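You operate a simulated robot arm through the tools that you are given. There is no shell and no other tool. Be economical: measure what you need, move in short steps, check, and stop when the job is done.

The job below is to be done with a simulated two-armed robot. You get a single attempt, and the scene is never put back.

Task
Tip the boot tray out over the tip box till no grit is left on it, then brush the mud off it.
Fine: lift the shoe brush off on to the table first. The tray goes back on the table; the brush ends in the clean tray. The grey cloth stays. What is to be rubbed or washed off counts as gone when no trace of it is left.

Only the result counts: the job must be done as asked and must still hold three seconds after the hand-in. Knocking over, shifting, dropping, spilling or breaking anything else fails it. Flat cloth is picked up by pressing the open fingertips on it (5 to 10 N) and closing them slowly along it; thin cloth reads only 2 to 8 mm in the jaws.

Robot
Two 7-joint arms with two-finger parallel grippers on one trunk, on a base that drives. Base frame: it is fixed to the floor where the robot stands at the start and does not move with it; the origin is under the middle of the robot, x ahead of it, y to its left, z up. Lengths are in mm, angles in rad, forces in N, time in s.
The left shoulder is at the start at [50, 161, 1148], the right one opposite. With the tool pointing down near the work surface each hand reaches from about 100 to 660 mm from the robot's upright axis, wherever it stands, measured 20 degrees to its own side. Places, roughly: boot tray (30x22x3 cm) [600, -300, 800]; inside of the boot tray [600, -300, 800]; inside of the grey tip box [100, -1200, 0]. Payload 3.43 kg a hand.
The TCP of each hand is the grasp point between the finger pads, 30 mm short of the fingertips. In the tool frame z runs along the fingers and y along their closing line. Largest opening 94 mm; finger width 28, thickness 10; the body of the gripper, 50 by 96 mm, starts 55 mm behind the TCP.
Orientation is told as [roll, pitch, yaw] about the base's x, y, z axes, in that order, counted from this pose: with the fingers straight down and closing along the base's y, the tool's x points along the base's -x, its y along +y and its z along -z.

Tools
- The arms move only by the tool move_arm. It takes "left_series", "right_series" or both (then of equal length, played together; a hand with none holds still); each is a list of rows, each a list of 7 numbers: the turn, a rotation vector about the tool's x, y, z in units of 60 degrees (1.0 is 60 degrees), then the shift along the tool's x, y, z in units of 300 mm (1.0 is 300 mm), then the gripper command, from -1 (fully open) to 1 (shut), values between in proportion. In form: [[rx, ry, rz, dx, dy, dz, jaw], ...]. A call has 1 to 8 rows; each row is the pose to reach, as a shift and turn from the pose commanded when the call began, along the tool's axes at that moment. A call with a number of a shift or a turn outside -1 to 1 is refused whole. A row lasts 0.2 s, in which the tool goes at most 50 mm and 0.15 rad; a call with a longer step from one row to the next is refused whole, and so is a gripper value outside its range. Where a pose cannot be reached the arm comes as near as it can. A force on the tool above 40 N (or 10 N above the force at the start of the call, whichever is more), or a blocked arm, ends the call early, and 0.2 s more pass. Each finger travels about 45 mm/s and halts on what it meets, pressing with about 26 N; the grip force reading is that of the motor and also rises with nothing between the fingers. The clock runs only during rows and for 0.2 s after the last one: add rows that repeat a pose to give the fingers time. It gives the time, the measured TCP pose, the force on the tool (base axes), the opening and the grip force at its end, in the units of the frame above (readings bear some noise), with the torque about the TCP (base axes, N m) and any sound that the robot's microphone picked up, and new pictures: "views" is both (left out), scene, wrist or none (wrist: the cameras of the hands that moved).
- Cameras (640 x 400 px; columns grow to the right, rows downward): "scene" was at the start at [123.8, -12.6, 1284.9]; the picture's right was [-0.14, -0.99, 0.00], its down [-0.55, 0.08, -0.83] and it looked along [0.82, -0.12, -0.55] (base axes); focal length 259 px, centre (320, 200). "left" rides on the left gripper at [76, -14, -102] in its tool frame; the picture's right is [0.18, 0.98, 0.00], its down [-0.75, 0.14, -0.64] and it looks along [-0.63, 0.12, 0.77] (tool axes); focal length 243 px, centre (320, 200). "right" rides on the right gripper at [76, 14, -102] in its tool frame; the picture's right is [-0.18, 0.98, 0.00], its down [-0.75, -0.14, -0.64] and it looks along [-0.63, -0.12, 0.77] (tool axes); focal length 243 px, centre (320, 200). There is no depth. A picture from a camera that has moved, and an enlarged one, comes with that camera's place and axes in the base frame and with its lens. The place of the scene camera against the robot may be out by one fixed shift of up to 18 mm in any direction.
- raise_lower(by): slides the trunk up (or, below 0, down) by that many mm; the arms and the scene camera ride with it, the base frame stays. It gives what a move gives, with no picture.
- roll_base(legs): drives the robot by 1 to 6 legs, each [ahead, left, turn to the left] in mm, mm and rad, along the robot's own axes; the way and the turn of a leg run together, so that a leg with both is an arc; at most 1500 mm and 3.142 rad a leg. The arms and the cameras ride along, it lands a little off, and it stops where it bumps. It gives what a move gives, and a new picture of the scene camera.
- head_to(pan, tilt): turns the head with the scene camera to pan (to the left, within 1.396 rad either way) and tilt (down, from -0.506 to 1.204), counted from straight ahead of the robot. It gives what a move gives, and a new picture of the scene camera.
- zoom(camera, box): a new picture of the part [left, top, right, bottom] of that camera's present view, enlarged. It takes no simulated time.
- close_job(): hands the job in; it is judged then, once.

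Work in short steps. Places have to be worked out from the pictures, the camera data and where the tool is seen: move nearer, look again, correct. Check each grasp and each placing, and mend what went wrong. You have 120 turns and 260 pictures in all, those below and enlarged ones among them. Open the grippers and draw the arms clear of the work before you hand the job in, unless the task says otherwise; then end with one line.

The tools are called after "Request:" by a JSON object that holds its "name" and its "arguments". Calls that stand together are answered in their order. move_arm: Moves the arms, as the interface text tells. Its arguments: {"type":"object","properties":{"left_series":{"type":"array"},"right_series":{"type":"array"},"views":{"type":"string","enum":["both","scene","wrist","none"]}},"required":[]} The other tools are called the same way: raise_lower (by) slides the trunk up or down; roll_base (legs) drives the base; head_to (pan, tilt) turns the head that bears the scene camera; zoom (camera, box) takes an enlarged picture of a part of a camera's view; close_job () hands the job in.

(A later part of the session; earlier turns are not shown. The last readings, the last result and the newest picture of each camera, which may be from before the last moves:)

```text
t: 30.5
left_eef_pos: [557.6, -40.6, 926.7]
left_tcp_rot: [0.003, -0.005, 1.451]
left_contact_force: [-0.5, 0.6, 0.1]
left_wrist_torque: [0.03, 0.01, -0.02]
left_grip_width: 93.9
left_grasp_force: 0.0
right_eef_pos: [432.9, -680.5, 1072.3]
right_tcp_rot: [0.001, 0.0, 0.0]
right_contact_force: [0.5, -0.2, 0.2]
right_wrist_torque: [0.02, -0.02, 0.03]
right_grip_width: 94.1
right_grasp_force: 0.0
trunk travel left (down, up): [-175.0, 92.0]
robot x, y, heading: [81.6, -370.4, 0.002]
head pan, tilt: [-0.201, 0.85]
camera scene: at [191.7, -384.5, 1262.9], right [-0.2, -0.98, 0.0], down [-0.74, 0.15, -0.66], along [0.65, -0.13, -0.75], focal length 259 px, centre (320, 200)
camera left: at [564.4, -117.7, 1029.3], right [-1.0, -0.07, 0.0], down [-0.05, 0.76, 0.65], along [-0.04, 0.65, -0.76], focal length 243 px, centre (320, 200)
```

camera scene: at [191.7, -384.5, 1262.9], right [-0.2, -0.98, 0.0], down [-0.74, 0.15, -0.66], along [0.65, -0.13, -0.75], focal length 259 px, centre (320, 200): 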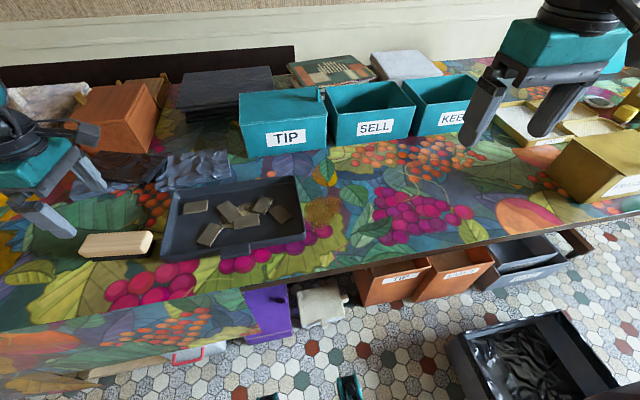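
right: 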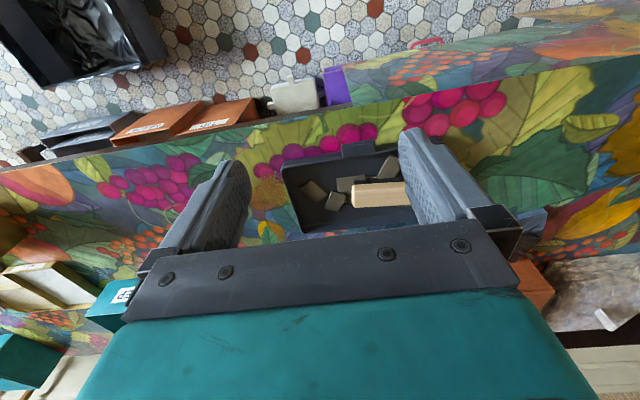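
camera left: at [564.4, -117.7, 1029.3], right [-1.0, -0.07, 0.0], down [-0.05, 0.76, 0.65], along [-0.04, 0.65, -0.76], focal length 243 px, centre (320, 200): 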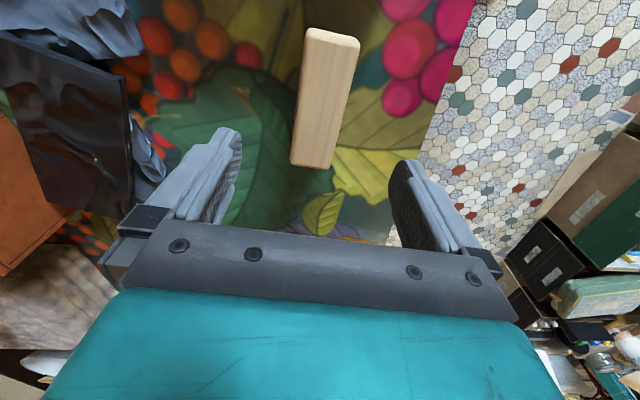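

The brush rests on the table. Next I plan to lift the tray by both short end walls. First I back off to free floor and test in empty air which way both hands can tip far over.

Request:
{"name": "roll_base", "arguments": {"legs": [[-450, 0, 0]]}}

Request:
{"name": "move_arm", "arguments": {"left_series": [[0, 0, 0.14, 0, 0, 0, -1], [0, 0, 0.28, 0, 0, 0, -1], [0, 0, 0.42, 0, 0, 0, -1], [0, 0, 0.56, 0, 0, 0, -1], [0, 0, 0.7, 0, 0, 0, -1], [0, 0, 0.84, 0, 0, 0, -1], [0, 0, 0.98, 0, 0, 0, -1]], "views": "none"}}

Request:
{"name": "head_to", "arguments": {"pan": -1.1, "tilt": 0.6}}

```text
t: 33.2
left_eef_pos: [104.7, -41.2, 926.9]
left_tcp_rot: [0.001, -0.007, 1.449]
left_contact_force: [-0.5, 0.1, 0.1]
left_wrist_torque: [-0.02, -0.01, -0.02]
left_grip_width: 93.8
left_grasp_force: 0.1
right_eef_pos: [-19.8, -680.2, 1072.5]
right_tcp_rot: [0.0, 0.001, 0.001]
right_contact_force: [-0.9, 0.0, -0.2]
right_wrist_torque: [0.02, -0.01, -0.02]
right_grip_width: 94.0
right_grasp_force: 0.0
trunk travel left (down, up): [-175.0, 92.0]
robot x, y, heading: [-373.8, -371.1, 0.002]
head pan, tilt: [-0.201, 0.85]
camera scene: at [-262.3, -384.1, 1263.0], right [-0.2, -0.98, 0.0], down [-0.74, 0.15, -0.66], along [0.65, -0.13, -0.75], focal length 259 px, centre (320, 200)
```

scene: 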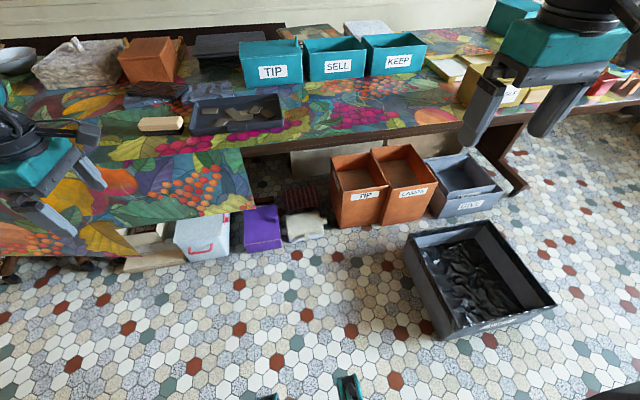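

```text
t: 34.8
left_eef_pos: [103.7, -40.3, 925.5]
left_tcp_rot: [0.006, -0.004, 0.42]
left_contact_force: [0.7, 0.3, 0.0]
left_wrist_torque: [0.01, 0.02, 0.02]
left_grip_width: 94.1
left_grasp_force: 0.0
right_eef_pos: [-20.2, -680.7, 1072.7]
right_tcp_rot: [0.0, 0.0, 0.0]
right_contact_force: [0.7, -0.1, -0.3]
right_wrist_torque: [-0.03, -0.03, -0.01]
right_grip_width: 94.0
right_grasp_force: 0.2
trunk travel left (down, up): [-175.0, 92.0]
robot x, y, heading: [-372.0, -368.2, -0.001]
head pan, tilt: [-0.201, 0.85]
```

```text
t: 36.0
left_eef_pos: [105.4, -40.7, 926.4]
left_tcp_rot: [0.008, -0.004, 0.426]
left_contact_force: [-0.3, -0.7, 0.8]
left_wrist_torque: [0.02, 0.02, 0.0]
left_grip_width: 93.9
left_grasp_force: 0.0
right_eef_pos: [-18.8, -679.5, 1072.1]
right_tcp_rot: [-0.001, -0.001, 0.0]
right_contact_force: [1.2, -0.8, 0.5]
right_wrist_torque: [0.01, 0.02, -0.04]
right_grip_width: 94.0
right_grasp_force: 0.0
trunk travel left (down, up): [-175.0, 92.0]
robot x, y, heading: [-374.3, -369.6, -0.004]
head pan, tilt: [-1.1, 0.6]
camera scene: at [-298.4, -447.2, 1283.8], right [-0.89, -0.45, 0.0], down [-0.26, 0.5, -0.82], along [0.37, -0.73, -0.57], focal length 259 px, centre (320, 200)
```

scene: 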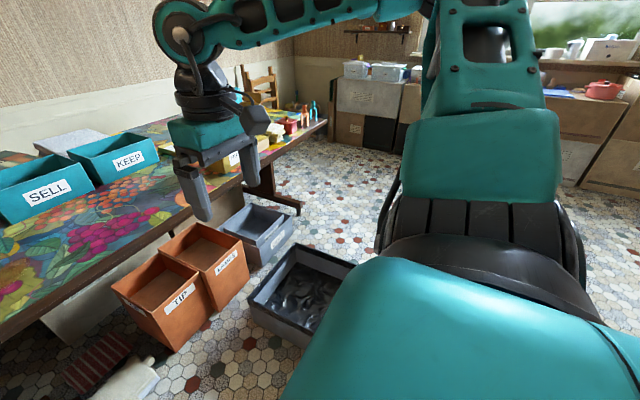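

There's a wide free floor and the grey box's centre reads about [130, -1180]. I bring both hands to a symmetric pose in front for the tipping test.

Request:
{"name": "move_arm", "arguments": {"left_series": [[0, 0, 0.05, 0.008, -0.076, 0.08, -1], [0, 0, 0.1, 0.016, -0.152, 0.16, -1], [0, 0, 0.15, 0.024, -0.228, 0.24, -1], [0, 0, 0.2, 0.032, -0.305, 0.32, -1], [0, 0, 0.25, 0.04, -0.38, 0.4, -1], [0, 0, 0.3, 0.048, -0.457, 0.48, -1], [0, 0, 0.35, 0.056, -0.53, 0.56, -1], [0, 0, 0.407, 0.065, -0.61, 0.65, -1]], "right_series": [[0, 0, 0, -0.075, 0.065, 0.125, -1], [0, 0, 0, -0.15, 0.13, 0.25, -1], [0, 0, 0, -0.225, 0.195, 0.375, -1], [0, 0, 0, -0.3, 0.26, 0.5, -1], [0, 0, 0, -0.375, 0.325, 0.625, -1], [0, 0, 0, -0.45, 0.39, 0.75, -1], [0, 0, 0, -0.525, 0.455, 0.875, -1], [0, 0, 0, -0.6, 0.517, 1.0, -1]], "views": "none"}}

Request:
{"name": "head_to", "arguments": {"pan": 0, "tilt": 0.8}}

```text
t: 37.8
left_eef_pos: [162.6, -213.7, 730.0]
left_tcp_rot: [0.007, 0.001, -0.003]
left_contact_force: [0.2, 0.0, 0.3]
left_wrist_torque: [-0.01, -0.01, 0.03]
left_grip_width: 93.9
left_grasp_force: 0.0
right_eef_pos: [90.0, -591.5, 864.6]
right_tcp_rot: [0.002, 0.0, 0.0]
right_contact_force: [-0.2, 0.9, 0.4]
right_wrist_torque: [0.01, 0.0, 0.0]
right_grip_width: 94.1
right_grasp_force: 0.1
right hand out of reach, approached as far as the arm can: row 6, 7, 8
trunk travel left (down, up): [-175.0, 92.0]
robot x, y, heading: [-371.8, -367.4, 0.004]
head pan, tilt: [-1.1, 0.6]
```

```text
t: 39.1
left_eef_pos: [162.0, -214.2, 731.3]
left_tcp_rot: [0.007, -0.001, -0.001]
left_contact_force: [-0.6, 0.1, 0.5]
left_wrist_torque: [-0.02, -0.01, 0.03]
left_grip_width: 94.0
left_grasp_force: 0.1
right_eef_pos: [88.0, -592.4, 864.0]
right_tcp_rot: [0.001, 0.001, 0.0]
right_contact_force: [-0.3, 0.9, 0.8]
right_wrist_torque: [0.0, -0.01, -0.01]
right_grip_width: 94.1
right_grasp_force: 0.1
trunk travel left (down, up): [-175.0, 92.0]
robot x, y, heading: [-374.1, -367.3, -0.002]
head pan, tilt: [0.0, 0.799]
camera scene: at [-257.9, -368.6, 1266.9], right [0.0, -1.0, 0.0], down [-0.72, 0.0, -0.7], along [0.7, 0.0, -0.72], focal length 259 px, centre (320, 200)
```

scene: 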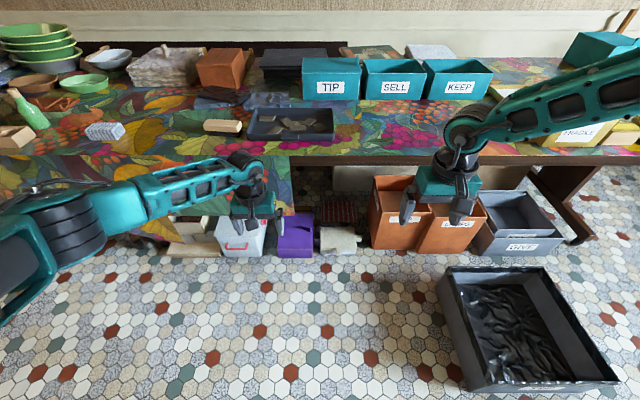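

The right arm took another path and stuck short. Trying again from here: inward first, then out and down.

Request:
{"name": "move_arm", "arguments": {"right_series": [[0, 0, 0, 0, 0.11, 0, -1], [0, 0, 0, 0, 0.223, 0, -1], [0, 0, 0, 0, 0.223, 0.15, -1], [0, 0, 0, 0, 0.223, 0.3, -1], [0, 0, 0, 0, 0.223, 0.443, -1], [0, 0, 0, -0.12, 0.223, 0.443, -1], [0, 0, 0, -0.247, 0.223, 0.443, -1], [0, 0, 0, -0.247, 0.223, 0.443, -1]], "views": "scene"}}

```text
t: 40.9
left_eef_pos: [162.3, -214.0, 729.7]
left_tcp_rot: [0.006, -0.002, -0.001]
left_contact_force: [-0.2, -0.2, -0.5]
left_wrist_torque: [-0.02, -0.01, 0.0]
left_grip_width: 93.7
left_grasp_force: 0.0
right_eef_pos: [67.1, -601.1, 838.5]
right_tcp_rot: [-0.001, 0.001, 0.0]
right_contact_force: [0.1, 0.1, -1.1]
right_wrist_torque: [-0.01, -0.01, 0.04]
right_grip_width: 94.1
right_grasp_force: 0.1
right hand out of reach, approached as far as the arm can: row 1, 2, 3, 4, 5, 6, 7, 8
trunk travel left (down, up): [-175.0, 92.0]
robot x, y, heading: [-378.5, -365.6, -0.003]
head pan, tilt: [0.0, 0.799]
camera scene: at [-257.8, -368.5, 1266.9], right [0.0, -1.0, 0.0], down [-0.72, 0.0, -0.7], along [0.7, 0.0, -0.72], focal length 259 px, centre (320, 200)
```

scene: 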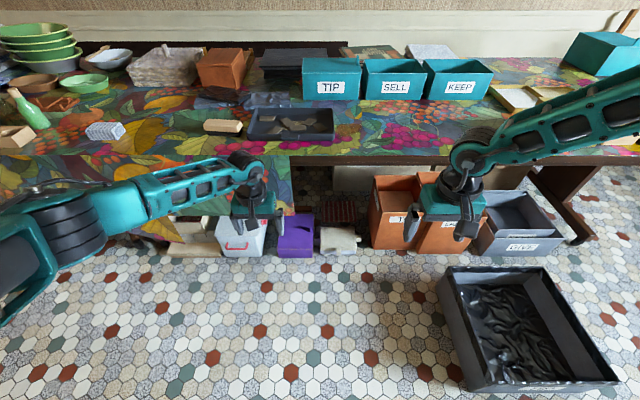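

The right elbow is held high, at a joint limit. I draw the right hand nearer to the body and then go down, to get the elbow to drop.

Request:
{"name": "move_arm", "arguments": {"right_series": [[0, 0, 0, 0.13, 0, -0.08, -1], [0, 0, 0, 0.26, 0, -0.16, -1], [0, 0, 0, 0.39, 0.05, -0.2, -1], [0, 0, 0, 0.52, 0.1, -0.1, -1], [0, 0, 0, 0.52, 0.15, 0.0, -1], [0, 0, 0, 0.52, 0.15, 0.13, -1], [0, 0, 0, 0.52, 0.15, 0.26, -1], [0, 0, 0, 0.52, 0.15, 0.39, -1]], "views": "scene"}}

```text
refused: row 4 steps farther than a row can; nothing moved
```

Request:
{"name": "move_arm", "arguments": {"right_series": [[0, 0, 0, 0.13, 0, -0.08, -1], [0, 0, 0, 0.26, 0, -0.12, -1], [0, 0, 0, 0.39, 0.05, -0.12, -1], [0, 0, 0, 0.5, 0.1, -0.08, -1], [0, 0, 0, 0.52, 0.15, 0.0, -1], [0, 0, 0, 0.52, 0.15, 0.13, -1], [0, 0, 0, 0.52, 0.15, 0.26, -1], [0, 0, 0, 0.52, 0.15, 0.39, -1]], "views": "scene"}}

```text
t: 42.7
left_eef_pos: [163.3, -214.0, 730.1]
left_tcp_rot: [0.006, 0.001, -0.002]
left_contact_force: [-0.3, 0.0, 0.1]
left_wrist_torque: [0.0, 0.0, -0.01]
left_grip_width: 94.1
left_grasp_force: 0.1
right_eef_pos: [-86.7, -595.5, 794.6]
right_tcp_rot: [-0.001, -0.001, 0.0]
right_contact_force: [0.0, -0.5, 0.4]
right_wrist_torque: [0.0, -0.01, 0.0]
right_grip_width: 94.2
right_grasp_force: 0.0
right hand out of reach, approached as far as the arm can: row 6, 7, 8
trunk travel left (down, up): [-175.0, 92.0]
robot x, y, heading: [-370.5, -367.6, 0.001]
head pan, tilt: [0.0, 0.799]
camera scene: at [-257.9, -368.6, 1266.9], right [0.0, -1.0, 0.0], down [-0.72, 0.0, -0.7], along [0.7, 0.0, -0.72], focal length 259 px, centre (320, 200)
```

scene: 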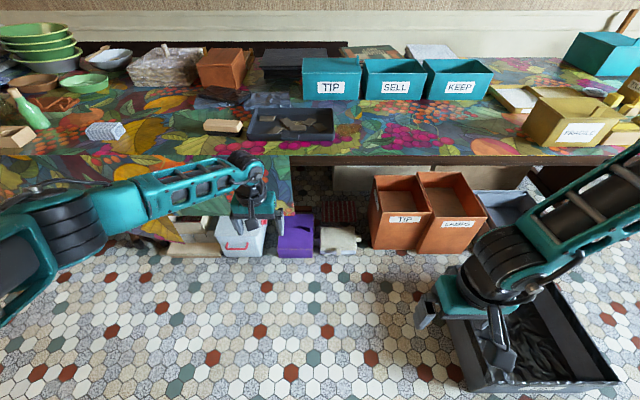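

Still elbow-high. I mimic the path that dropped the left elbow: raise, turn the right hand inward (+yaw) past its limit, and turn back.

Request:
{"name": "move_arm", "arguments": {"right_series": [[0, 0, -0.14, 0, 0.05, -0.1, -1], [0, 0, -0.28, 0, 0.1, -0.2, -1], [0, 0, -0.42, -0.05, 0.2, -0.3, -1], [0, 0, -0.56, -0.1, 0.3, -0.4, -1], [0, 0, -0.7, -0.15, 0.4, -0.45, -1], [0, 0, -0.84, -0.2, 0.5, -0.45, -1], [0, 0, -0.98, -0.3, 0.55, -0.45, -1]], "views": "none"}}

Request:
{"name": "move_arm", "arguments": {"right_series": [[0, 0, -0.12, 0, 0, 0, -1], [0, 0, -0.24, 0, 0, 0, -1], [0, 0, -0.36, 0, 0, 0, -1], [0, 0, -0.48, 0, 0, 0, -1], [0, 0, -0.6, 0, 0, 0, -1], [0, 0, -0.7, 0, 0, 0, -1]], "views": "scene"}}

```text
t: 44.3
left_eef_pos: [163.1, -213.7, 731.2]
left_tcp_rot: [0.008, 0.0, -0.003]
left_contact_force: [-0.2, 0.1, 0.6]
left_wrist_torque: [0.0, 0.07, 0.0]
left_grip_width: 94.0
left_grasp_force: 0.0
right_eef_pos: [-8.2, -480.6, 951.8]
right_tcp_rot: [0.0, -0.001, 1.028]
right_contact_force: [0.1, 0.2, 0.8]
right_wrist_torque: [-0.03, 0.0, 0.02]
right_grip_width: 93.9
right_grasp_force: 0.1
right hand out of reach, approached as far as the arm can: row 5, 6, 7
trunk travel left (down, up): [-175.0, 92.0]
robot x, y, heading: [-376.8, -365.6, -0.004]
head pan, tilt: [0.0, 0.799]
```

```text
t: 45.7
left_eef_pos: [162.9, -213.5, 729.5]
left_tcp_rot: [0.008, -0.001, -0.002]
left_contact_force: [-0.8, 0.0, 0.3]
left_wrist_torque: [0.0, 0.01, -0.03]
left_grip_width: 93.9
left_grasp_force: 0.1
right_eef_pos: [-86.0, -480.1, 926.0]
right_tcp_rot: [-0.062, -0.007, 1.618]
right_contact_force: [0.5, 0.1, 0.4]
right_wrist_torque: [0.03, -0.03, 0.0]
right_grip_width: 94.4
right_grasp_force: 0.0
right hand out of reach, approached as far as the arm can: row 2, 3, 4, 5, 6
trunk travel left (down, up): [-175.0, 92.0]
robot x, y, heading: [-375.4, -367.4, -0.002]
head pan, tilt: [0.0, 0.799]
camera scene: at [-257.7, -368.5, 1266.9], right [0.0, -1.0, 0.0], down [-0.72, 0.0, -0.7], along [0.7, 0.0, -0.72], focal length 259 px, centre (320, 200)
```

scene: 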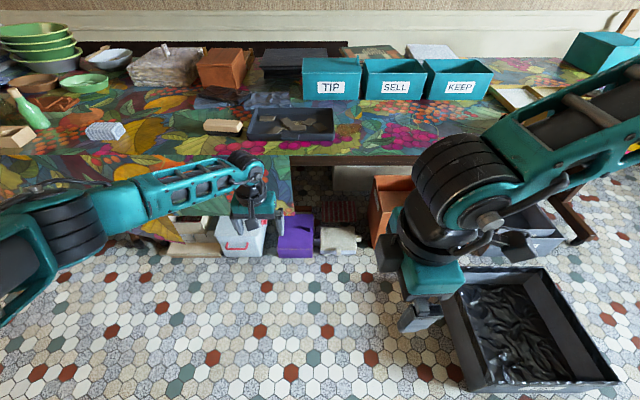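

Same state the left arm passed through. Now raise and turn back.

Request:
{"name": "move_arm", "arguments": {"right_series": [[0, 0, 0, 0, 0, -0.13, -1], [0, 0, 0.1, 0, 0, -0.26, -1], [0, 0, 0.24, 0, 0, -0.4, -1], [0, 0, 0.38, 0, 0, -0.4, -1], [0, 0, 0.52, 0, 0, -0.4, -1], [0, 0, 0.66, 0, 0, -0.4, -1], [0, 0, 0.8, 0, 0, -0.4, -1], [0, 0, 0.94, 0, 0, -0.4, -1]], "views": "none"}}

Request:
{"name": "move_arm", "arguments": {"right_series": [[0, 0, 0.14, 0, 0, 0, -1], [0, 0, 0.28, 0, 0, 0, -1], [0, 0, 0.42, 0, 0, 0, -1], [0, 0, 0.56, 0, 0, 0, -1], [0, 0, 0.7, 0, 0, 0, -1], [0, 0, 0.84, 0, 0, 0, -1], [0, 0, 0.98, 0, 0, 0, -1]], "views": "scene"}}

```text
t: 47.5
left_eef_pos: [163.5, -214.7, 730.1]
left_tcp_rot: [0.007, 0.0, -0.003]
left_contact_force: [0.3, -0.2, 0.5]
left_wrist_torque: [0.01, 0.0, -0.03]
left_grip_width: 93.9
left_grasp_force: 0.1
right_eef_pos: [-93.7, -481.0, 1045.7]
right_tcp_rot: [-0.031, -0.056, 0.63]
right_contact_force: [0.1, 0.6, 0.0]
right_wrist_torque: [-0.02, 0.02, 0.03]
right_grip_width: 93.8
right_grasp_force: 0.1
right hand out of reach, approached as far as the arm can: row 1
trunk travel left (down, up): [-175.0, 92.0]
robot x, y, heading: [-373.6, -371.3, 0.001]
head pan, tilt: [0.0, 0.799]
```

```text
t: 49.1
left_eef_pos: [163.0, -213.7, 729.4]
left_tcp_rot: [0.009, 0.0, -0.003]
left_contact_force: [-1.5, -0.3, -0.4]
left_wrist_torque: [-0.01, 0.03, 0.02]
left_grip_width: 94.0
left_grasp_force: 0.0
right_eef_pos: [-94.7, -481.0, 1047.1]
right_tcp_rot: [0.035, -0.055, -0.401]
right_contact_force: [-0.2, 0.9, -0.2]
right_wrist_torque: [0.01, 0.01, -0.02]
right_grip_width: 94.0
right_grasp_force: 0.1
trunk travel left (down, up): [-175.0, 92.0]
robot x, y, heading: [-371.5, -369.1, 0.003]
head pan, tilt: [0.0, 0.799]
camera scene: at [-257.9, -368.5, 1266.9], right [0.0, -1.0, 0.0], down [-0.72, 0.0, -0.7], along [0.7, 0.0, -0.72], focal length 259 px, centre (320, 200)
```

scene: 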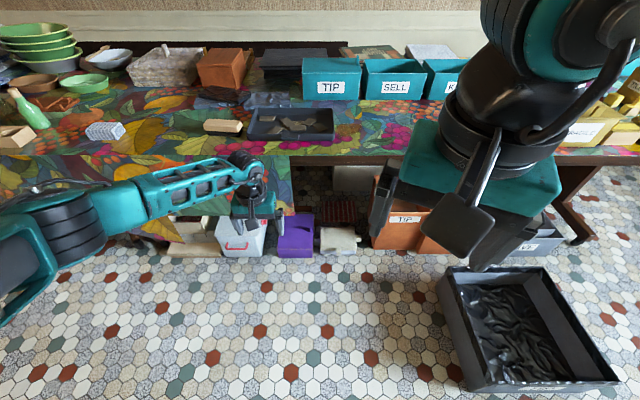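

Continuing the mirrored path: turn on to yaw -1.45, then forward and down.

Request:
{"name": "move_arm", "arguments": {"right_series": [[0, 0, 0.14, 0, 0, 0, -1], [0, 0, 0.28, 0, 0, 0, -1], [0, 0, 0.42, 0, 0, 0, -1], [0, 0, 0.56, 0, 0, 0, -1], [0, 0, 0.7, 0, 0, 0, -1], [0, 0, 0.84, 0, 0, 0, -1], [0, 0, 0.98, 0, 0, 0, -1]], "views": "none"}}

Request:
{"name": "move_arm", "arguments": {"right_series": [[-0.05, 0, 0, 0, 0.13, 0.06, -1], [-0.05, 0, 0, 0, 0.26, 0.12, -1], [-0.05, 0, 0, 0, 0.39, 0.19, -1], [-0.05, 0, 0, 0, 0.52, 0.25, -1], [-0.05, 0, 0, 0, 0.645, 0.31, -1], [-0.05, 0, 0, 0, 0.645, 0.43, -1], [-0.05, 0, 0, 0, 0.645, 0.58, -1], [-0.05, 0, 0, 0, 0.645, 0.7, -1]], "views": "scene"}}

```text
t: 50.7
left_eef_pos: [162.8, -214.2, 730.7]
left_tcp_rot: [0.007, 0.001, 0.0]
left_contact_force: [0.1, -0.4, 0.2]
left_wrist_torque: [0.02, 0.01, -0.06]
left_grip_width: 94.0
left_grasp_force: 0.1
right_eef_pos: [-94.5, -480.9, 1045.9]
right_tcp_rot: [0.064, -0.001, -1.423]
right_contact_force: [1.0, -0.4, -0.5]
right_wrist_torque: [0.03, -0.03, 0.0]
right_grip_width: 93.7
right_grasp_force: 0.1
trunk travel left (down, up): [-175.0, 92.0]
robot x, y, heading: [-374.0, -366.2, -0.003]
head pan, tilt: [0.0, 0.799]
```

```text
t: 52.5
left_eef_pos: [161.2, -214.2, 731.1]
left_tcp_rot: [0.008, 0.001, -0.001]
left_contact_force: [0.3, -0.8, 0.2]
left_wrist_torque: [-0.01, 0.04, 0.0]
left_grip_width: 93.8
left_grasp_force: 0.0
right_eef_pos: [69.6, -524.8, 901.4]
right_tcp_rot: [0.116, 0.0, -1.418]
right_contact_force: [-0.9, 0.3, 0.7]
right_wrist_torque: [-0.02, 0.04, 0.0]
right_grip_width: 94.0
right_grasp_force: 0.0
right hand out of reach, approached as far as the arm can: row 4, 5, 6, 7, 8
trunk travel left (down, up): [-175.0, 92.0]
robot x, y, heading: [-375.9, -368.5, -0.002]
head pan, tilt: [0.0, 0.799]
camera scene: at [-257.8, -368.6, 1266.9], right [0.0, -1.0, 0.0], down [-0.72, 0.0, -0.7], along [0.7, 0.0, -0.72], focal length 259 px, centre (320, 200)
```

scene: 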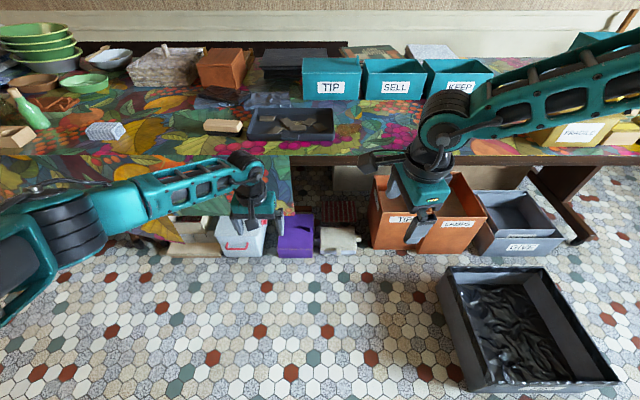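

Elbow still up. The left elbow came down while reaching outward to its side, so I send the right hand outward and down likewise (levelling it too).

Request:
{"name": "move_arm", "arguments": {"right_series": [[0.04, 0, 0, -0.12, 0, 0, -1], [0.08, 0, 0, -0.24, 0, 0, -1], [0.11, 0, 0, -0.36, 0, 0, -1], [0.11, 0, 0, -0.48, 0.0, 0.04, -1], [0.11, 0, 0, -0.59, 0.01, 0.1, -1], [0.11, 0, 0, -0.59, 0.01, 0.22, -1], [0.11, 0, 0, -0.59, 0.01, 0.34, -1], [0.11, 0, 0, -0.59, 0.01, 0.42, -1]], "views": "scene"}}

```text
t: 54.3
left_eef_pos: [163.1, -213.1, 729.8]
left_tcp_rot: [0.007, 0.0, -0.002]
left_contact_force: [-0.1, -0.4, 0.1]
left_wrist_torque: [0.02, 0.02, 0.02]
left_grip_width: 94.0
left_grasp_force: 0.0
right_eef_pos: [90.7, -703.0, 808.7]
right_tcp_rot: [0.002, -0.001, -1.419]
right_contact_force: [0.0, 0.2, 0.0]
right_wrist_torque: [-0.03, -0.03, 0.02]
right_grip_width: 94.3
right_grasp_force: 0.1
right hand out of reach, approached as far as the arm can: row 7, 8
trunk travel left (down, up): [-175.0, 92.0]
robot x, y, heading: [-371.2, -367.9, 0.002]
head pan, tilt: [0.0, 0.799]
camera scene: at [-257.8, -368.4, 1266.9], right [0.0, -1.0, 0.0], down [-0.72, 0.0, -0.7], along [0.7, 0.0, -0.72], focal length 259 px, centre (320, 200)
```

scene: 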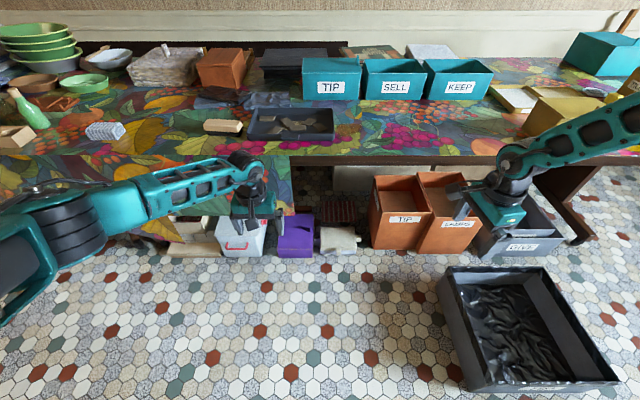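

Following the left hand's route exactly: raise a bit and turn back most of the way, then move in and down with the rest of the turn.

Request:
{"name": "move_arm", "arguments": {"right_series": [[0, 0, -0.14, 0, 0, -0.1, -1], [0, 0, -0.28, 0, 0, -0.2, -1], [0, 0, -0.42, 0, 0, -0.3, -1], [0, 0, -0.56, 0, 0, -0.35, -1], [0, 0, -0.7, 0, 0, -0.35, -1], [0, 0, -0.84, 0, 0, -0.35, -1], [0, 0, -0.98, 0, 0, -0.35, -1]], "views": "none"}}

Request:
{"name": "move_arm", "arguments": {"right_series": [[0, 0, -0.05, 0.008, 0.076, 0.08, -1], [0, 0, -0.1, 0.016, 0.152, 0.16, -1], [0, 0, -0.15, 0.024, 0.228, 0.24, -1], [0, 0, -0.2, 0.032, 0.305, 0.32, -1], [0, 0, -0.25, 0.03, 0.38, 0.4, -1], [0, 0, -0.3, 0.02, 0.457, 0.48, -1], [0, 0, -0.35, 0.01, 0.53, 0.54, -1], [0, 0, -0.375, 0.0, 0.61, 0.6, -1]], "views": "scene"}}

```text
t: 55.9
left_eef_pos: [161.3, -213.5, 730.8]
left_tcp_rot: [0.008, 0.0, -0.001]
left_contact_force: [0.1, -0.2, 0.4]
left_wrist_torque: [-0.01, -0.05, 0.01]
left_grip_width: 94.1
left_grasp_force: 0.0
right_eef_pos: [90.9, -702.2, 913.8]
right_tcp_rot: [0.0, -0.002, -0.391]
right_contact_force: [0.1, -0.8, -0.7]
right_wrist_torque: [0.03, -0.01, 0.02]
right_grip_width: 93.9
right_grasp_force: 0.1
trunk travel left (down, up): [-175.0, 92.0]
robot x, y, heading: [-370.2, -369.7, 0.001]
head pan, tilt: [0.0, 0.799]
```

```text
t: 57.7
left_eef_pos: [162.9, -213.4, 731.0]
left_tcp_rot: [0.007, 0.002, -0.001]
left_contact_force: [-0.7, 0.1, 0.0]
left_wrist_torque: [-0.01, 0.04, 0.01]
left_grip_width: 94.0
left_grasp_force: 0.0
right_eef_pos: [81.5, -606.5, 846.5]
right_tcp_rot: [0.001, -0.001, 0.0]
right_contact_force: [-0.1, 0.5, -0.1]
right_wrist_torque: [0.02, -0.03, -0.01]
right_grip_width: 94.2
right_grasp_force: 0.1
right hand out of reach, approached as far as the arm can: row 3, 4, 5, 6, 7, 8
trunk travel left (down, up): [-175.0, 92.0]
robot x, y, heading: [-376.3, -368.6, -0.002]
head pan, tilt: [0.0, 0.799]
camera scene: at [-257.9, -368.5, 1266.9], right [0.0, -1.0, 0.0], down [-0.72, 0.0, -0.7], along [0.7, 0.0, -0.72], focal length 259 px, centre (320, 200)
```

scene: 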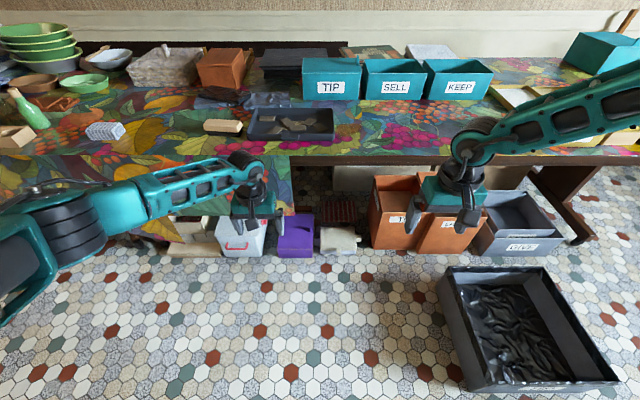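

Lowering the trunk should give the right arm room instead. Then I bring both hands to z≈800 and test tipping.

Request:
{"name": "raise_lower", "arguments": {"by": -170}}

Request:
{"name": "move_arm", "arguments": {"left_series": [[0, 0, 0, 0.02, 0, -0.13, -1], [0, 0, 0, 0.04, 0, -0.26, -1], [0, 0, 0, 0.06, 0, -0.39, -1], [0, 0, 0, 0.08, 0, -0.52, -1], [0, 0, 0, 0.1, 0, -0.65, -1], [0, 0, 0, 0.11, 0, -0.78, -1], [0, 0, 0, 0.11, 0, -0.8, -1]], "right_series": [[0, 0, 0, 0, 0, -0.13, -1], [0, 0, 0, 0, 0, -0.26, -1], [0, 0, 0, 0, 0, -0.39, -1], [0, 0, 0, -0.05, 0.1, -0.42, -1], [0, 0, 0, -0.1, 0.2, -0.42, -1], [0, 0, 0, -0.16, 0.27, -0.42, -1], [0, 0, 0, -0.16, 0.27, -0.42, -1]], "views": "scene"}}

```text
t: 59.6
left_eef_pos: [162.3, -213.5, 560.4]
left_tcp_rot: [0.006, 0.001, -0.003]
left_contact_force: [0.4, -0.5, 0.2]
left_wrist_torque: [0.03, 0.02, 0.0]
left_grip_width: 94.1
left_grasp_force: 0.0
right_eef_pos: [81.9, -606.5, 675.7]
right_tcp_rot: [0.0, -0.002, 0.0]
right_contact_force: [0.0, 0.2, -0.2]
right_wrist_torque: [0.0, 0.05, -0.01]
right_grip_width: 94.1
right_grasp_force: 0.1
trunk travel left (down, up): [-5.0, 262.0]
robot x, y, heading: [-372.7, -371.4, -0.003]
head pan, tilt: [0.0, 0.799]
```

```text
t: 61.2
left_eef_pos: [130.6, -215.4, 799.9]
left_tcp_rot: [0.007, -0.001, -0.002]
left_contact_force: [0.6, -0.8, 0.2]
left_wrist_torque: [0.01, 0.0, 0.01]
left_grip_width: 93.9
left_grasp_force: 0.1
right_eef_pos: [116.1, -538.5, 805.7]
right_tcp_rot: [0.002, -0.003, -0.001]
right_contact_force: [-0.1, -0.3, 0.7]
right_wrist_torque: [-0.02, 0.02, 0.03]
right_grip_width: 94.0
right_grasp_force: 0.0
right hand out of reach, approached as far as the arm can: row 6, 7
trunk travel left (down, up): [-5.0, 262.0]
robot x, y, heading: [-374.0, -370.8, -0.0]
head pan, tilt: [0.0, 0.799]
camera scene: at [-257.9, -368.6, 1096.9], right [0.0, -1.0, 0.0], down [-0.72, 0.0, -0.7], along [0.7, 0.0, -0.72], focal length 259 px, centre (320, 200)
```

scene: 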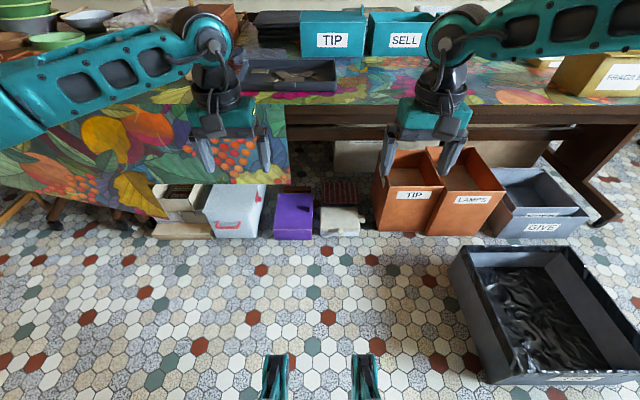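

Now the tipping test in free air: pitch both hands fingers-forward by 60°.

Request:
{"name": "move_arm", "arguments": {"left_series": [[0, -0.125, 0, 0, 0, 0, -1], [0, -0.25, 0, 0, 0, 0, -1], [0, -0.375, 0, 0, 0, 0, -1], [0, -0.5, 0, 0, 0, 0, -1], [0, -0.625, 0, 0, 0, 0, -1], [0, -0.75, 0, 0, 0, 0, -1], [0, -0.875, 0, 0, 0, 0, -1], [0, -1, 0, 0, 0, 0, -1]], "right_series": [[0, -0.125, 0, 0, 0, 0, -1], [0, -0.25, 0, 0, 0, 0, -1], [0, -0.375, 0, 0, 0, 0, -1], [0, -0.5, 0, 0, 0, 0, -1], [0, -0.625, 0, 0, 0, 0, -1], [0, -0.75, 0, 0, 0, 0, -1], [0, -0.875, 0, 0, 0, 0, -1], [0, -1, 0, 0, 0, 0, -1]], "views": "none"}}

Request:
{"name": "move_arm", "arguments": {"left_series": [[0, -0.125, 0, 0, 0, 0, -1], [0, -0.25, 0, 0, 0, 0, -1], [0, -0.375, 0, 0, 0, 0, -1], [0, -0.5, 0, 0, 0, 0, -1], [0, -0.625, 0, 0, 0, 0, -1], [0, -0.75, 0, 0, 0, 0, -1], [0, -0.875, 0, 0, 0, 0, -1], [0, -1, 0, 0, 0, 0, -1]], "right_series": [[0, -0.125, 0, 0, 0, 0, -1], [0, -0.25, 0, 0, 0, 0, -1], [0, -0.375, 0, 0, 0, 0, -1], [0, -0.5, 0, 0, 0, 0, -1], [0, -0.625, 0, 0, 0, 0, -1], [0, -0.75, 0, 0, 0, 0, -1], [0, -0.875, 0, 0, 0, 0, -1], [0, -1, 0, 0, 0, 0, -1]], "views": "scene"}}

```text
t: 63.0
left_eef_pos: [129.7, -216.6, 801.7]
left_tcp_rot: [0.015, -1.049, -0.012]
left_contact_force: [-0.2, -0.4, -0.3]
left_wrist_torque: [-0.01, 0.0, -0.02]
left_grip_width: 94.0
left_grasp_force: 0.1
right_eef_pos: [116.3, -539.5, 805.9]
right_tcp_rot: [0.002, -1.051, -0.003]
right_contact_force: [-0.1, 0.3, 0.5]
right_wrist_torque: [0.0, 0.0, 0.02]
right_grip_width: 94.1
right_grasp_force: 0.0
trunk travel left (down, up): [-5.0, 262.0]
robot x, y, heading: [-369.8, -367.7, -0.0]
head pan, tilt: [0.0, 0.799]
```

```text
t: 64.8
left_eef_pos: [130.5, -215.5, 799.4]
left_tcp_rot: [0.015, -1.044, -0.016]
left_contact_force: [0.9, -0.4, 0.1]
left_wrist_torque: [0.0, -0.04, 0.03]
left_grip_width: 93.7
left_grasp_force: 0.0
left hand out of reach, approached as far as the arm can: row 1, 2, 3, 4, 5, 6, 7, 8
right_eef_pos: [77.6, -534.4, 986.7]
right_tcp_rot: [2.048, -1.552, -2.114]
right_contact_force: [-0.2, -0.2, -0.1]
right_wrist_torque: [0.02, -0.04, 0.0]
right_grip_width: 93.9
right_grasp_force: 0.1
right hand out of reach, approached as far as the arm can: row 1, 2, 3, 4, 5, 6, 7, 8
trunk travel left (down, up): [-5.0, 262.0]
robot x, y, heading: [-372.1, -366.6, 0.001]
head pan, tilt: [0.0, 0.799]
camera scene: at [-256.6, -369.0, 1096.6], right [0.0, -1.0, 0.0], down [-0.72, 0.0, -0.7], along [0.7, 0.0, -0.72], focal length 259 px, centre (320, 200)
```

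scene: 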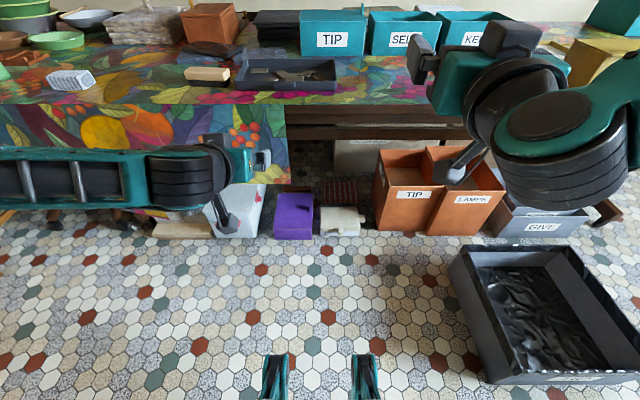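

Limits: about -60° is comfortable, not more. Bringing both back to fingers down, then testing the other direction (fingers toward the robot).

Request:
{"name": "move_arm", "arguments": {"left_series": [[0, 0.125, 0, 0, 0, 0, -1], [0, 0.25, 0, 0, 0, 0, -1], [0, 0.375, 0, 0, 0, 0, -1], [0, 0.5, 0, 0, 0, 0, -1], [0, 0.625, 0, 0, 0, 0, -1], [0, 0.75, 0, 0, 0, 0, -1], [0, 0.875, 0, 0, 0, 0, -1], [0, 1, 0, 0, 0, 0, -1]], "right_series": [[0, 0.1, 0, 0.08, 0, 0, -1], [0, 0.22, 0, 0.16, 0, 0, -1], [0, 0.34, 0, 0.24, 0, 0, -1], [0, 0.46, 0, 0.32, 0, 0, -1], [0, 0.6, 0, 0.4, 0, 0, -1], [0, 0.73, 0, 0.48, 0, 0, -1], [0, 0.86, 0, 0.56, 0, 0.1, -1], [0, 0.98, 0, 0.6, 0, 0.13, -1]], "views": "none"}}

Request:
{"name": "move_arm", "arguments": {"left_series": [[0, 0.125, 0, 0, 0, 0, -1], [0, 0.25, 0, 0, 0, 0, -1], [0, 0.375, 0, 0, 0, 0, -1], [0, 0.5, 0, 0, 0, 0, -1], [0, 0.625, 0, 0, 0, 0, -1], [0, 0.75, 0, 0, 0, 0, -1], [0, 0.875, 0, 0, 0, 0, -1], [0, 1, 0, 0, 0, 0, -1]], "right_series": [[0, 0.125, 0, 0, 0, 0, -1], [0, 0.25, 0, 0, 0, 0, -1], [0, 0.375, 0, 0, 0, 0, -1], [0, 0.5, 0, 0, 0, 0, -1], [0, 0.5, 0, 0, 0, 0, -1], [0, 0.5, 0, 0, 0, 0, -1], [0, 0.5, 0, 0, 0, 0, -1], [0, 0.5, 0, 0, 0, 0, -1]], "views": "scene"}}

```text
t: 66.7
left_eef_pos: [129.0, -217.0, 799.8]
left_tcp_rot: [0.007, 0.002, -0.005]
left_contact_force: [-0.2, -0.3, -0.3]
left_wrist_torque: [-0.01, -0.04, 0.05]
left_grip_width: 93.9
left_grasp_force: 0.0
right_eef_pos: [116.1, -531.8, 805.5]
right_tcp_rot: [0.022, -0.552, -0.076]
right_contact_force: [0.6, -0.5, -0.5]
right_wrist_torque: [0.04, -0.02, 0.01]
right_grip_width: 93.9
right_grasp_force: 0.1
trunk travel left (down, up): [-5.0, 262.0]
robot x, y, heading: [-372.0, -371.8, 0.0]
head pan, tilt: [0.0, 0.799]
```

```text
t: 68.5
left_eef_pos: [56.3, -207.0, 785.6]
left_tcp_rot: [0.011, 1.046, 0.012]
left_contact_force: [0.5, -0.9, 0.2]
left_wrist_torque: [-0.02, 0.01, 0.02]
left_grip_width: 94.2
left_grasp_force: 0.1
left hand out of reach, approached as far as the arm can: row 6, 7, 8
right_eef_pos: [116.6, -531.8, 807.8]
right_tcp_rot: [0.018, -0.03, -0.064]
right_contact_force: [0.5, 0.6, 0.4]
right_wrist_torque: [-0.01, 0.0, 0.02]
right_grip_width: 93.9
right_grasp_force: 0.0
trunk travel left (down, up): [-5.0, 262.0]
robot x, y, heading: [-373.1, -371.8, -0.001]
head pan, tilt: [0.0, 0.799]
camera scene: at [-257.8, -368.0, 1096.9], right [0.0, -1.0, 0.0], down [-0.72, 0.0, -0.7], along [0.7, 0.0, -0.72], focal length 259 px, centre (320, 200)
```

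scene: 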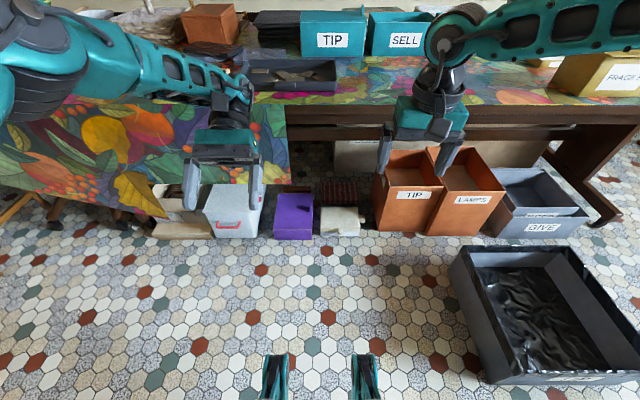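

Left reaches +60° when closer in. Testing how far more it goes: both hands to x≈20 and further pitch.

Request:
{"name": "move_arm", "arguments": {"left_series": [[0, 0.1, 0, 0, 0, 0.05, -1], [0, 0.2, 0, 0, 0, 0.1, -1], [0, 0.3, 0, 0, 0, 0.15, -1], [0, 0.4, 0, 0, 0, 0.2, -1], [0, 0.5, 0, 0, 0, 0.2, -1], [0, 0.6, 0, 0, 0, 0.2, -1], [0, 0.7, 0, 0, 0, 0.2, -1]], "right_series": [[0, 0.14, 0, 0.05, 0, 0, -1], [0, 0.28, 0, 0.1, 0, 0, -1], [0, 0.42, 0, 0.15, 0, 0, -1], [0, 0.56, 0, 0.2, 0, 0, -1], [0, 0.7, 0, 0.25, 0, 0, -1], [0, 0.84, 0, 0.3, 0, 0, -1], [0, 0.98, 0, 0.35, 0, 0, -1]], "views": "scene"}}

```text
t: 70.0
left_eef_pos: [-135.8, -181.8, 731.7]
left_tcp_rot: [3.119, 1.359, 3.118]
left_contact_force: [-0.3, 0.3, -0.6]
left_wrist_torque: [-0.05, -0.01, 0.05]
left_grip_width: 94.0
left_grasp_force: 0.0
left hand out of reach, approached as far as the arm can: row 1, 2, 3, 4, 5, 6, 7
right_eef_pos: [-37.4, -563.0, 835.7]
right_tcp_rot: [0.032, 0.996, -0.039]
right_contact_force: [0.4, 1.1, -0.2]
right_wrist_torque: [0.02, -0.03, 0.02]
right_grip_width: 94.2
right_grasp_force: 0.0
right hand out of reach, approached as far as the arm can: row 1, 2, 3, 4, 5, 6, 7
trunk travel left (down, up): [-5.0, 262.0]
robot x, y, heading: [-373.2, -365.1, -0.0]
head pan, tilt: [0.0, 0.799]
camera scene: at [-258.1, -366.9, 1097.0], right [0.0, -1.0, 0.0], down [-0.72, 0.0, -0.7], along [0.7, 0.0, -0.72], focal length 259 px, centre (320, 200)
```

scene: 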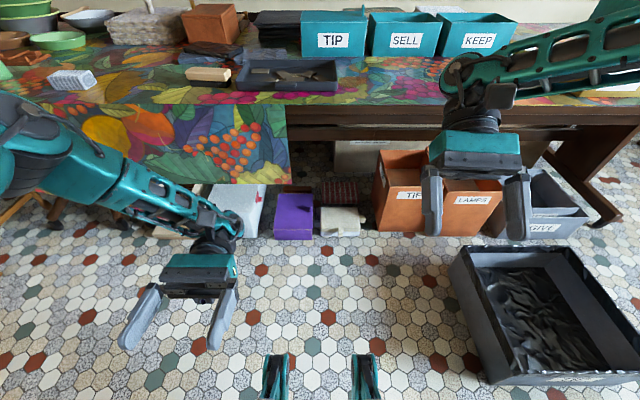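

Near the body the left hand even goes past 100°. The tray must tip about 450 mm ahead, so I test +65° at [77, ±150, 860] with both hands.

Request:
{"name": "move_arm", "arguments": {"left_series": [[0, -0.09, 0, 0.08, -0.015, -0.08, -1], [0, -0.18, 0, 0.16, -0.03, -0.17, -1], [0, -0.27, 0, 0.24, -0.045, -0.25, -1], [0, -0.36, 0, 0.32, -0.06, -0.34, -1], [0, -0.45, 0, 0.4, -0.075, -0.43, -1], [0, -0.54, 0, 0.48, -0.09, -0.52, -1], [0, -0.62, 0, 0.565, -0.11, -0.605, -1], [0, -0.62, 0, 0.565, -0.11, -0.605, -1]], "right_series": [[0, 0.03, 0, -0.02, 0.02, -0.05, -1], [0, 0.06, 0, -0.04, 0.04, -0.1, -1], [0, 0.09, 0, -0.06, 0.06, -0.15, -1], [0, 0.12, 0, -0.08, 0.08, -0.2, -1], [0, 0.135, 0, -0.1, 0.1, -0.25, -1], [0, 0.135, 0, -0.12, 0.12, -0.3, -1], [0, 0.135, 0, -0.14, 0.16, -0.363, -1], [0, 0.135, 0, -0.14, 0.16, -0.363, -1]], "views": "scene"}}

```text
t: 71.8
left_eef_pos: [16.3, -251.1, 851.5]
left_tcp_rot: [0.015, 1.131, 0.014]
left_contact_force: [0.0, 0.6, -0.2]
left_wrist_torque: [0.05, -0.02, -0.03]
left_grip_width: 94.0
left_grasp_force: 0.1
left hand out of reach, approached as far as the arm can: row 2, 3, 4, 5, 6, 7, 8
right_eef_pos: [-28.3, -579.6, 875.8]
right_tcp_rot: [0.043, 1.135, -0.027]
right_contact_force: [-0.6, -0.1, -0.1]
right_wrist_torque: [-0.02, 0.0, -0.01]
right_grip_width: 94.0
right_grasp_force: 0.0
right hand out of reach, approached as far as the arm can: row 1, 2, 3, 4, 5, 6, 7, 8
trunk travel left (down, up): [-5.0, 262.0]
robot x, y, heading: [-377.3, -367.9, -0.001]
head pan, tilt: [0.0, 0.799]
camera scene: at [-258.0, -368.5, 1096.9], right [0.0, -1.0, 0.0], down [-0.72, 0.0, -0.7], along [0.7, 0.0, -0.72], focal length 259 px, centre (320, 200)
```

scene: 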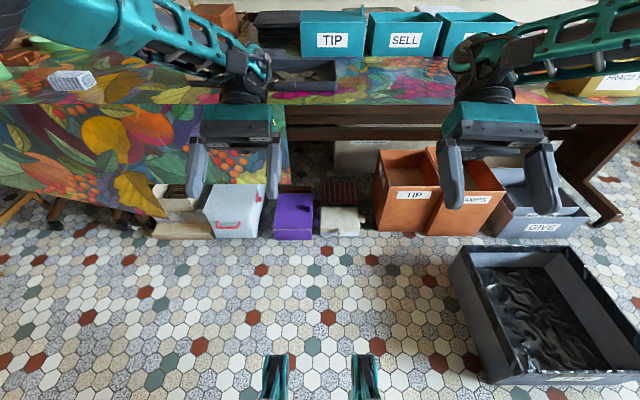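

Reaches differ: left about 390 mm ahead at 65°, right only 347 as its elbow stays high. I try to drop the right elbow by levelling the hand, then rolling its fingers outward.

Request:
{"name": "move_arm", "arguments": {"right_series": [[0, -0.135, 0, 0, 0, 0, -1], [0, -0.27, 0, 0, 0, 0, -1], [0, -0.405, 0, 0, 0, 0, -1], [0, -0.54, 0, 0, 0, 0, -1], [0, -0.675, 0, 0, 0, 0, -1], [0, -0.81, 0, 0, 0, 0, -1], [0, -0.945, 0, 0, 0, 0, -1], [0, -1, 0, 0, 0, 0, -1]], "views": "none"}}

Request:
{"name": "move_arm", "arguments": {"right_series": [[0.14, 0, 0, 0, 0, 0.05, -1], [0.28, 0, 0, 0, 0, 0.1, -1], [0.42, 0, 0, 0, 0, 0.15, -1], [0.56, 0, 0, 0, 0, 0.2, -1], [0.7, 0, 0, 0, 0, 0.25, -1], [0.84, 0, 0, 0, 0, 0.3, -1], [0.98, 0, 0, 0, 0, 0.35, -1]], "views": "scene"}}

```text
t: 73.7
left_eef_pos: [15.9, -251.0, 852.2]
left_tcp_rot: [0.015, 1.128, 0.015]
left_contact_force: [0.4, -2.0, 0.0]
left_wrist_torque: [-0.01, 0.03, -0.02]
left_grip_width: 94.1
left_grasp_force: 0.1
right_eef_pos: [-28.6, -578.7, 873.5]
right_tcp_rot: [0.016, 0.088, -0.062]
right_contact_force: [0.6, 0.8, 0.0]
right_wrist_torque: [0.01, -0.01, 0.01]
right_grip_width: 93.8
right_grasp_force: 0.1
trunk travel left (down, up): [-5.0, 262.0]
robot x, y, heading: [-373.3, -364.7, -0.001]
head pan, tilt: [0.0, 0.799]
```

```text
t: 75.2
left_eef_pos: [16.4, -249.9, 851.1]
left_tcp_rot: [0.018, 1.129, 0.013]
left_contact_force: [0.2, 0.6, 0.4]
left_wrist_torque: [-0.01, 0.02, 0.05]
left_grip_width: 94.0
left_grasp_force: 0.0
right_eef_pos: [-54.4, -663.1, 812.0]
right_tcp_rot: [-1.005, 0.09, -0.062]
right_contact_force: [-0.1, 0.4, -0.2]
right_wrist_torque: [0.0, 0.01, -0.01]
right_grip_width: 94.0
right_grasp_force: 0.0
right hand out of reach, approached as far as the arm can: row 5, 6, 7
trunk travel left (down, up): [-5.0, 262.0]
robot x, y, heading: [-374.3, -371.1, 0.004]
head pan, tilt: [0.0, 0.799]
camera scene: at [-257.8, -368.6, 1096.9], right [0.0, -1.0, 0.0], down [-0.72, 0.0, -0.7], along [0.7, 0.0, -0.72], focal length 259 px, centre (320, 200)
```

scene: 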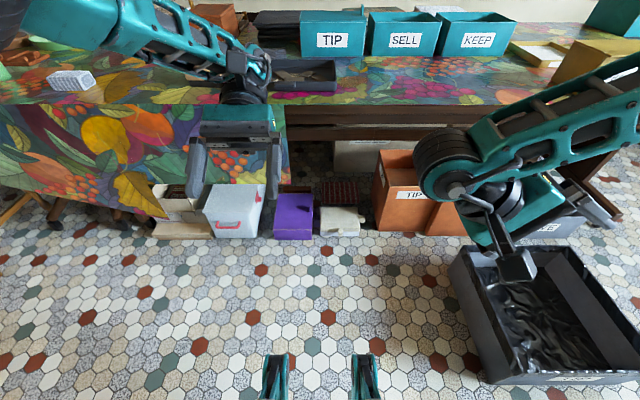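

Pushing the hand lower in this rolled pose to force the elbow down.

Request:
{"name": "move_arm", "arguments": {"right_series": [[0, 0, 0, 0, 0.1, 0.06, -1], [0, 0, 0, 0, 0.2, 0.12, -1], [0, 0, 0, 0, 0.3, 0.18, -1], [0, 0, 0, 0, 0.42, 0.27, -1], [0, 0, 0, 0, 0.52, 0.33, -1], [0, 0, 0, 0, 0.62, 0.39, -1]], "views": "scene"}}

```text
t: 76.7
left_eef_pos: [16.2, -251.2, 851.7]
left_tcp_rot: [0.017, 1.128, 0.013]
left_contact_force: [0.8, -0.3, 0.6]
left_wrist_torque: [-0.01, -0.02, 0.01]
left_grip_width: 93.8
left_grasp_force: 0.1
right_eef_pos: [-81.7, -744.0, 723.4]
right_tcp_rot: [-1.006, 0.088, -0.062]
right_contact_force: [-0.2, 0.3, 0.0]
right_wrist_torque: [-0.01, 0.03, -0.01]
right_grip_width: 94.0
right_grasp_force: 0.1
right hand out of reach, approached as far as the arm can: row 1, 2, 3, 4, 5, 6
trunk travel left (down, up): [-5.0, 262.0]
robot x, y, heading: [-373.5, -368.6, -0.001]
head pan, tilt: [0.0, 0.799]
camera scene: at [-257.9, -368.5, 1096.9], right [0.0, -1.0, 0.0], down [-0.72, 0.0, -0.7], along [0.7, 0.0, -0.72], focal length 259 px, centre (320, 200)
```

scene: 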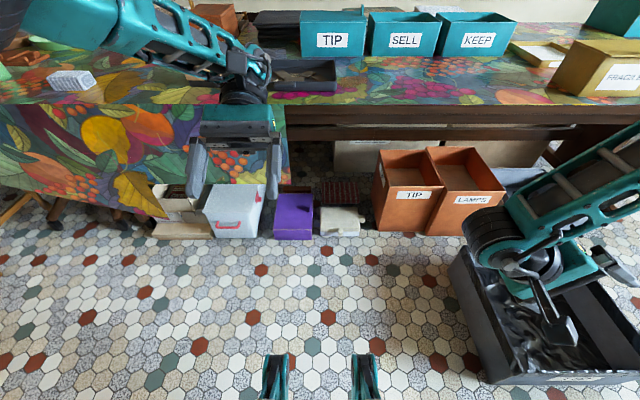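

The right arm seems pinned in an elbow-out posture. I'll level it, stretch it far out to the side where up/down elbow merge, then lower and bring it inward.

Request:
{"name": "move_arm", "arguments": {"right_series": [[-0.14, 0, 0, 0, 0, -0.1, -1], [-0.28, 0, 0, 0, 0, -0.2, -1], [-0.42, 0, 0, 0, 0, -0.3, -1], [-0.56, 0, 0, 0, 0, -0.4, -1], [-0.7, 0, 0, 0, 0, -0.5, -1], [-0.84, -0.04, 0, 0, 0, -0.55, -1], [-0.96, -0.08, 0, 0, 0, -0.6, -1]], "views": "none"}}

Request:
{"name": "move_arm", "arguments": {"right_series": [[0, 0, 0, -0.1, -0.1, -0.06, -1], [0, 0, 0, -0.2, -0.2, -0.1, -1], [0, 0, 0, -0.3, -0.3, -0.1, -1], [0, 0, 0, -0.4, -0.4, -0.1, -1], [0, 0, 0, -0.5, -0.5, -0.1, -1], [0, 0, 0, -0.6, -0.55, -0.1, -1], [0, 0, 0, -0.7, -0.55, -0.1, -1], [0, 0, 0, -0.8, -0.55, -0.1, -1]], "views": "scene"}}

```text
refused: row 6 steps farther than a row can; nothing moved
```

```text
t: 78.5
left_eef_pos: [15.2, -251.8, 852.0]
left_tcp_rot: [0.016, 1.13, 0.013]
left_contact_force: [0.1, -0.6, 0.5]
left_wrist_torque: [0.03, -0.01, 0.01]
left_grip_width: 94.0
left_grasp_force: 0.0
right_eef_pos: [162.1, -823.8, 859.6]
right_tcp_rot: [-1.007, 0.09, -0.061]
right_contact_force: [0.0, -0.4, 0.0]
right_wrist_torque: [-0.01, 0.02, 0.05]
right_grip_width: 94.0
right_grasp_force: 0.1
right hand out of reach, approached as far as the arm can: row 8
trunk travel left (down, up): [-5.0, 262.0]
robot x, y, heading: [-376.1, -369.8, 0.001]
head pan, tilt: [0.0, 0.799]
camera scene: at [-258.0, -368.5, 1097.0], right [0.0, -1.0, 0.0], down [-0.72, 0.0, -0.7], along [0.7, 0.0, -0.72], focal length 259 px, centre (320, 200)
```

scene: 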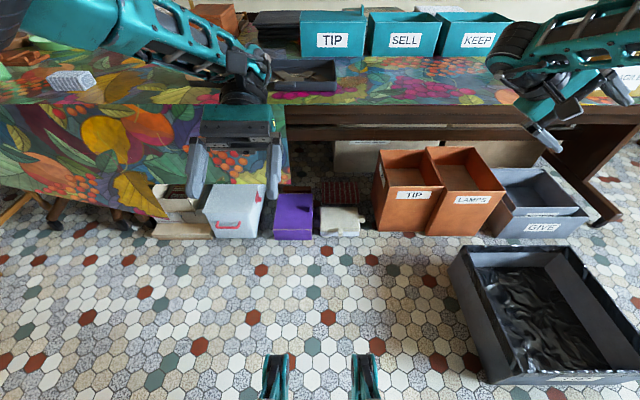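

Stretched out now. Level the roll while lowering and coming slightly inward.

Request:
{"name": "move_arm", "arguments": {"right_series": [[-0.13, 0, 0, 0, 0.08, 0, -1], [-0.26, -0.02, 0, 0, 0.16, 0, -1], [-0.39, -0.04, 0, 0, 0.24, 0, -1], [-0.52, -0.06, 0, 0, 0.32, 0, -1], [-0.65, -0.08, 0, 0, 0.4, 0, -1], [-0.78, -0.08, 0, 0, 0.48, 0, -1], [-0.9, -0.08, 0, 0, 0.54, 0, -1], [-0.96, -0.08, 0.0, 0, 0.6, -0.015, -1]], "views": "scene"}}

```text
t: 80.2
left_eef_pos: [16.8, -252.0, 852.1]
left_tcp_rot: [0.02, 1.132, 0.016]
left_contact_force: [-0.8, 0.9, 0.4]
left_wrist_torque: [-0.01, -0.01, 0.07]
left_grip_width: 94.1
left_grasp_force: 0.0
right_eef_pos: [154.5, -722.9, 709.4]
right_tcp_rot: [0.002, 0.019, -0.025]
right_contact_force: [-0.3, 0.2, -0.4]
right_wrist_torque: [-0.01, 0.01, 0.02]
right_grip_width: 94.1
right_grasp_force: 0.0
trunk travel left (down, up): [-5.0, 262.0]
robot x, y, heading: [-371.1, -365.3, 0.004]
head pan, tilt: [0.0, 0.799]
camera scene: at [-257.9, -368.5, 1096.9], right [0.0, -1.0, 0.0], down [-0.72, 0.0, -0.7], along [0.7, 0.0, -0.72], focal length 259 px, centre (320, 200)
```

scene: 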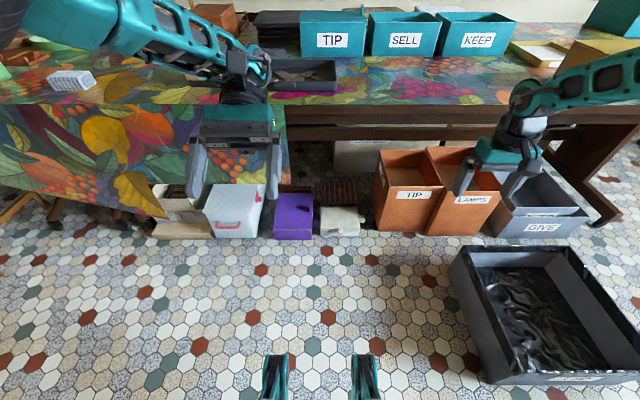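

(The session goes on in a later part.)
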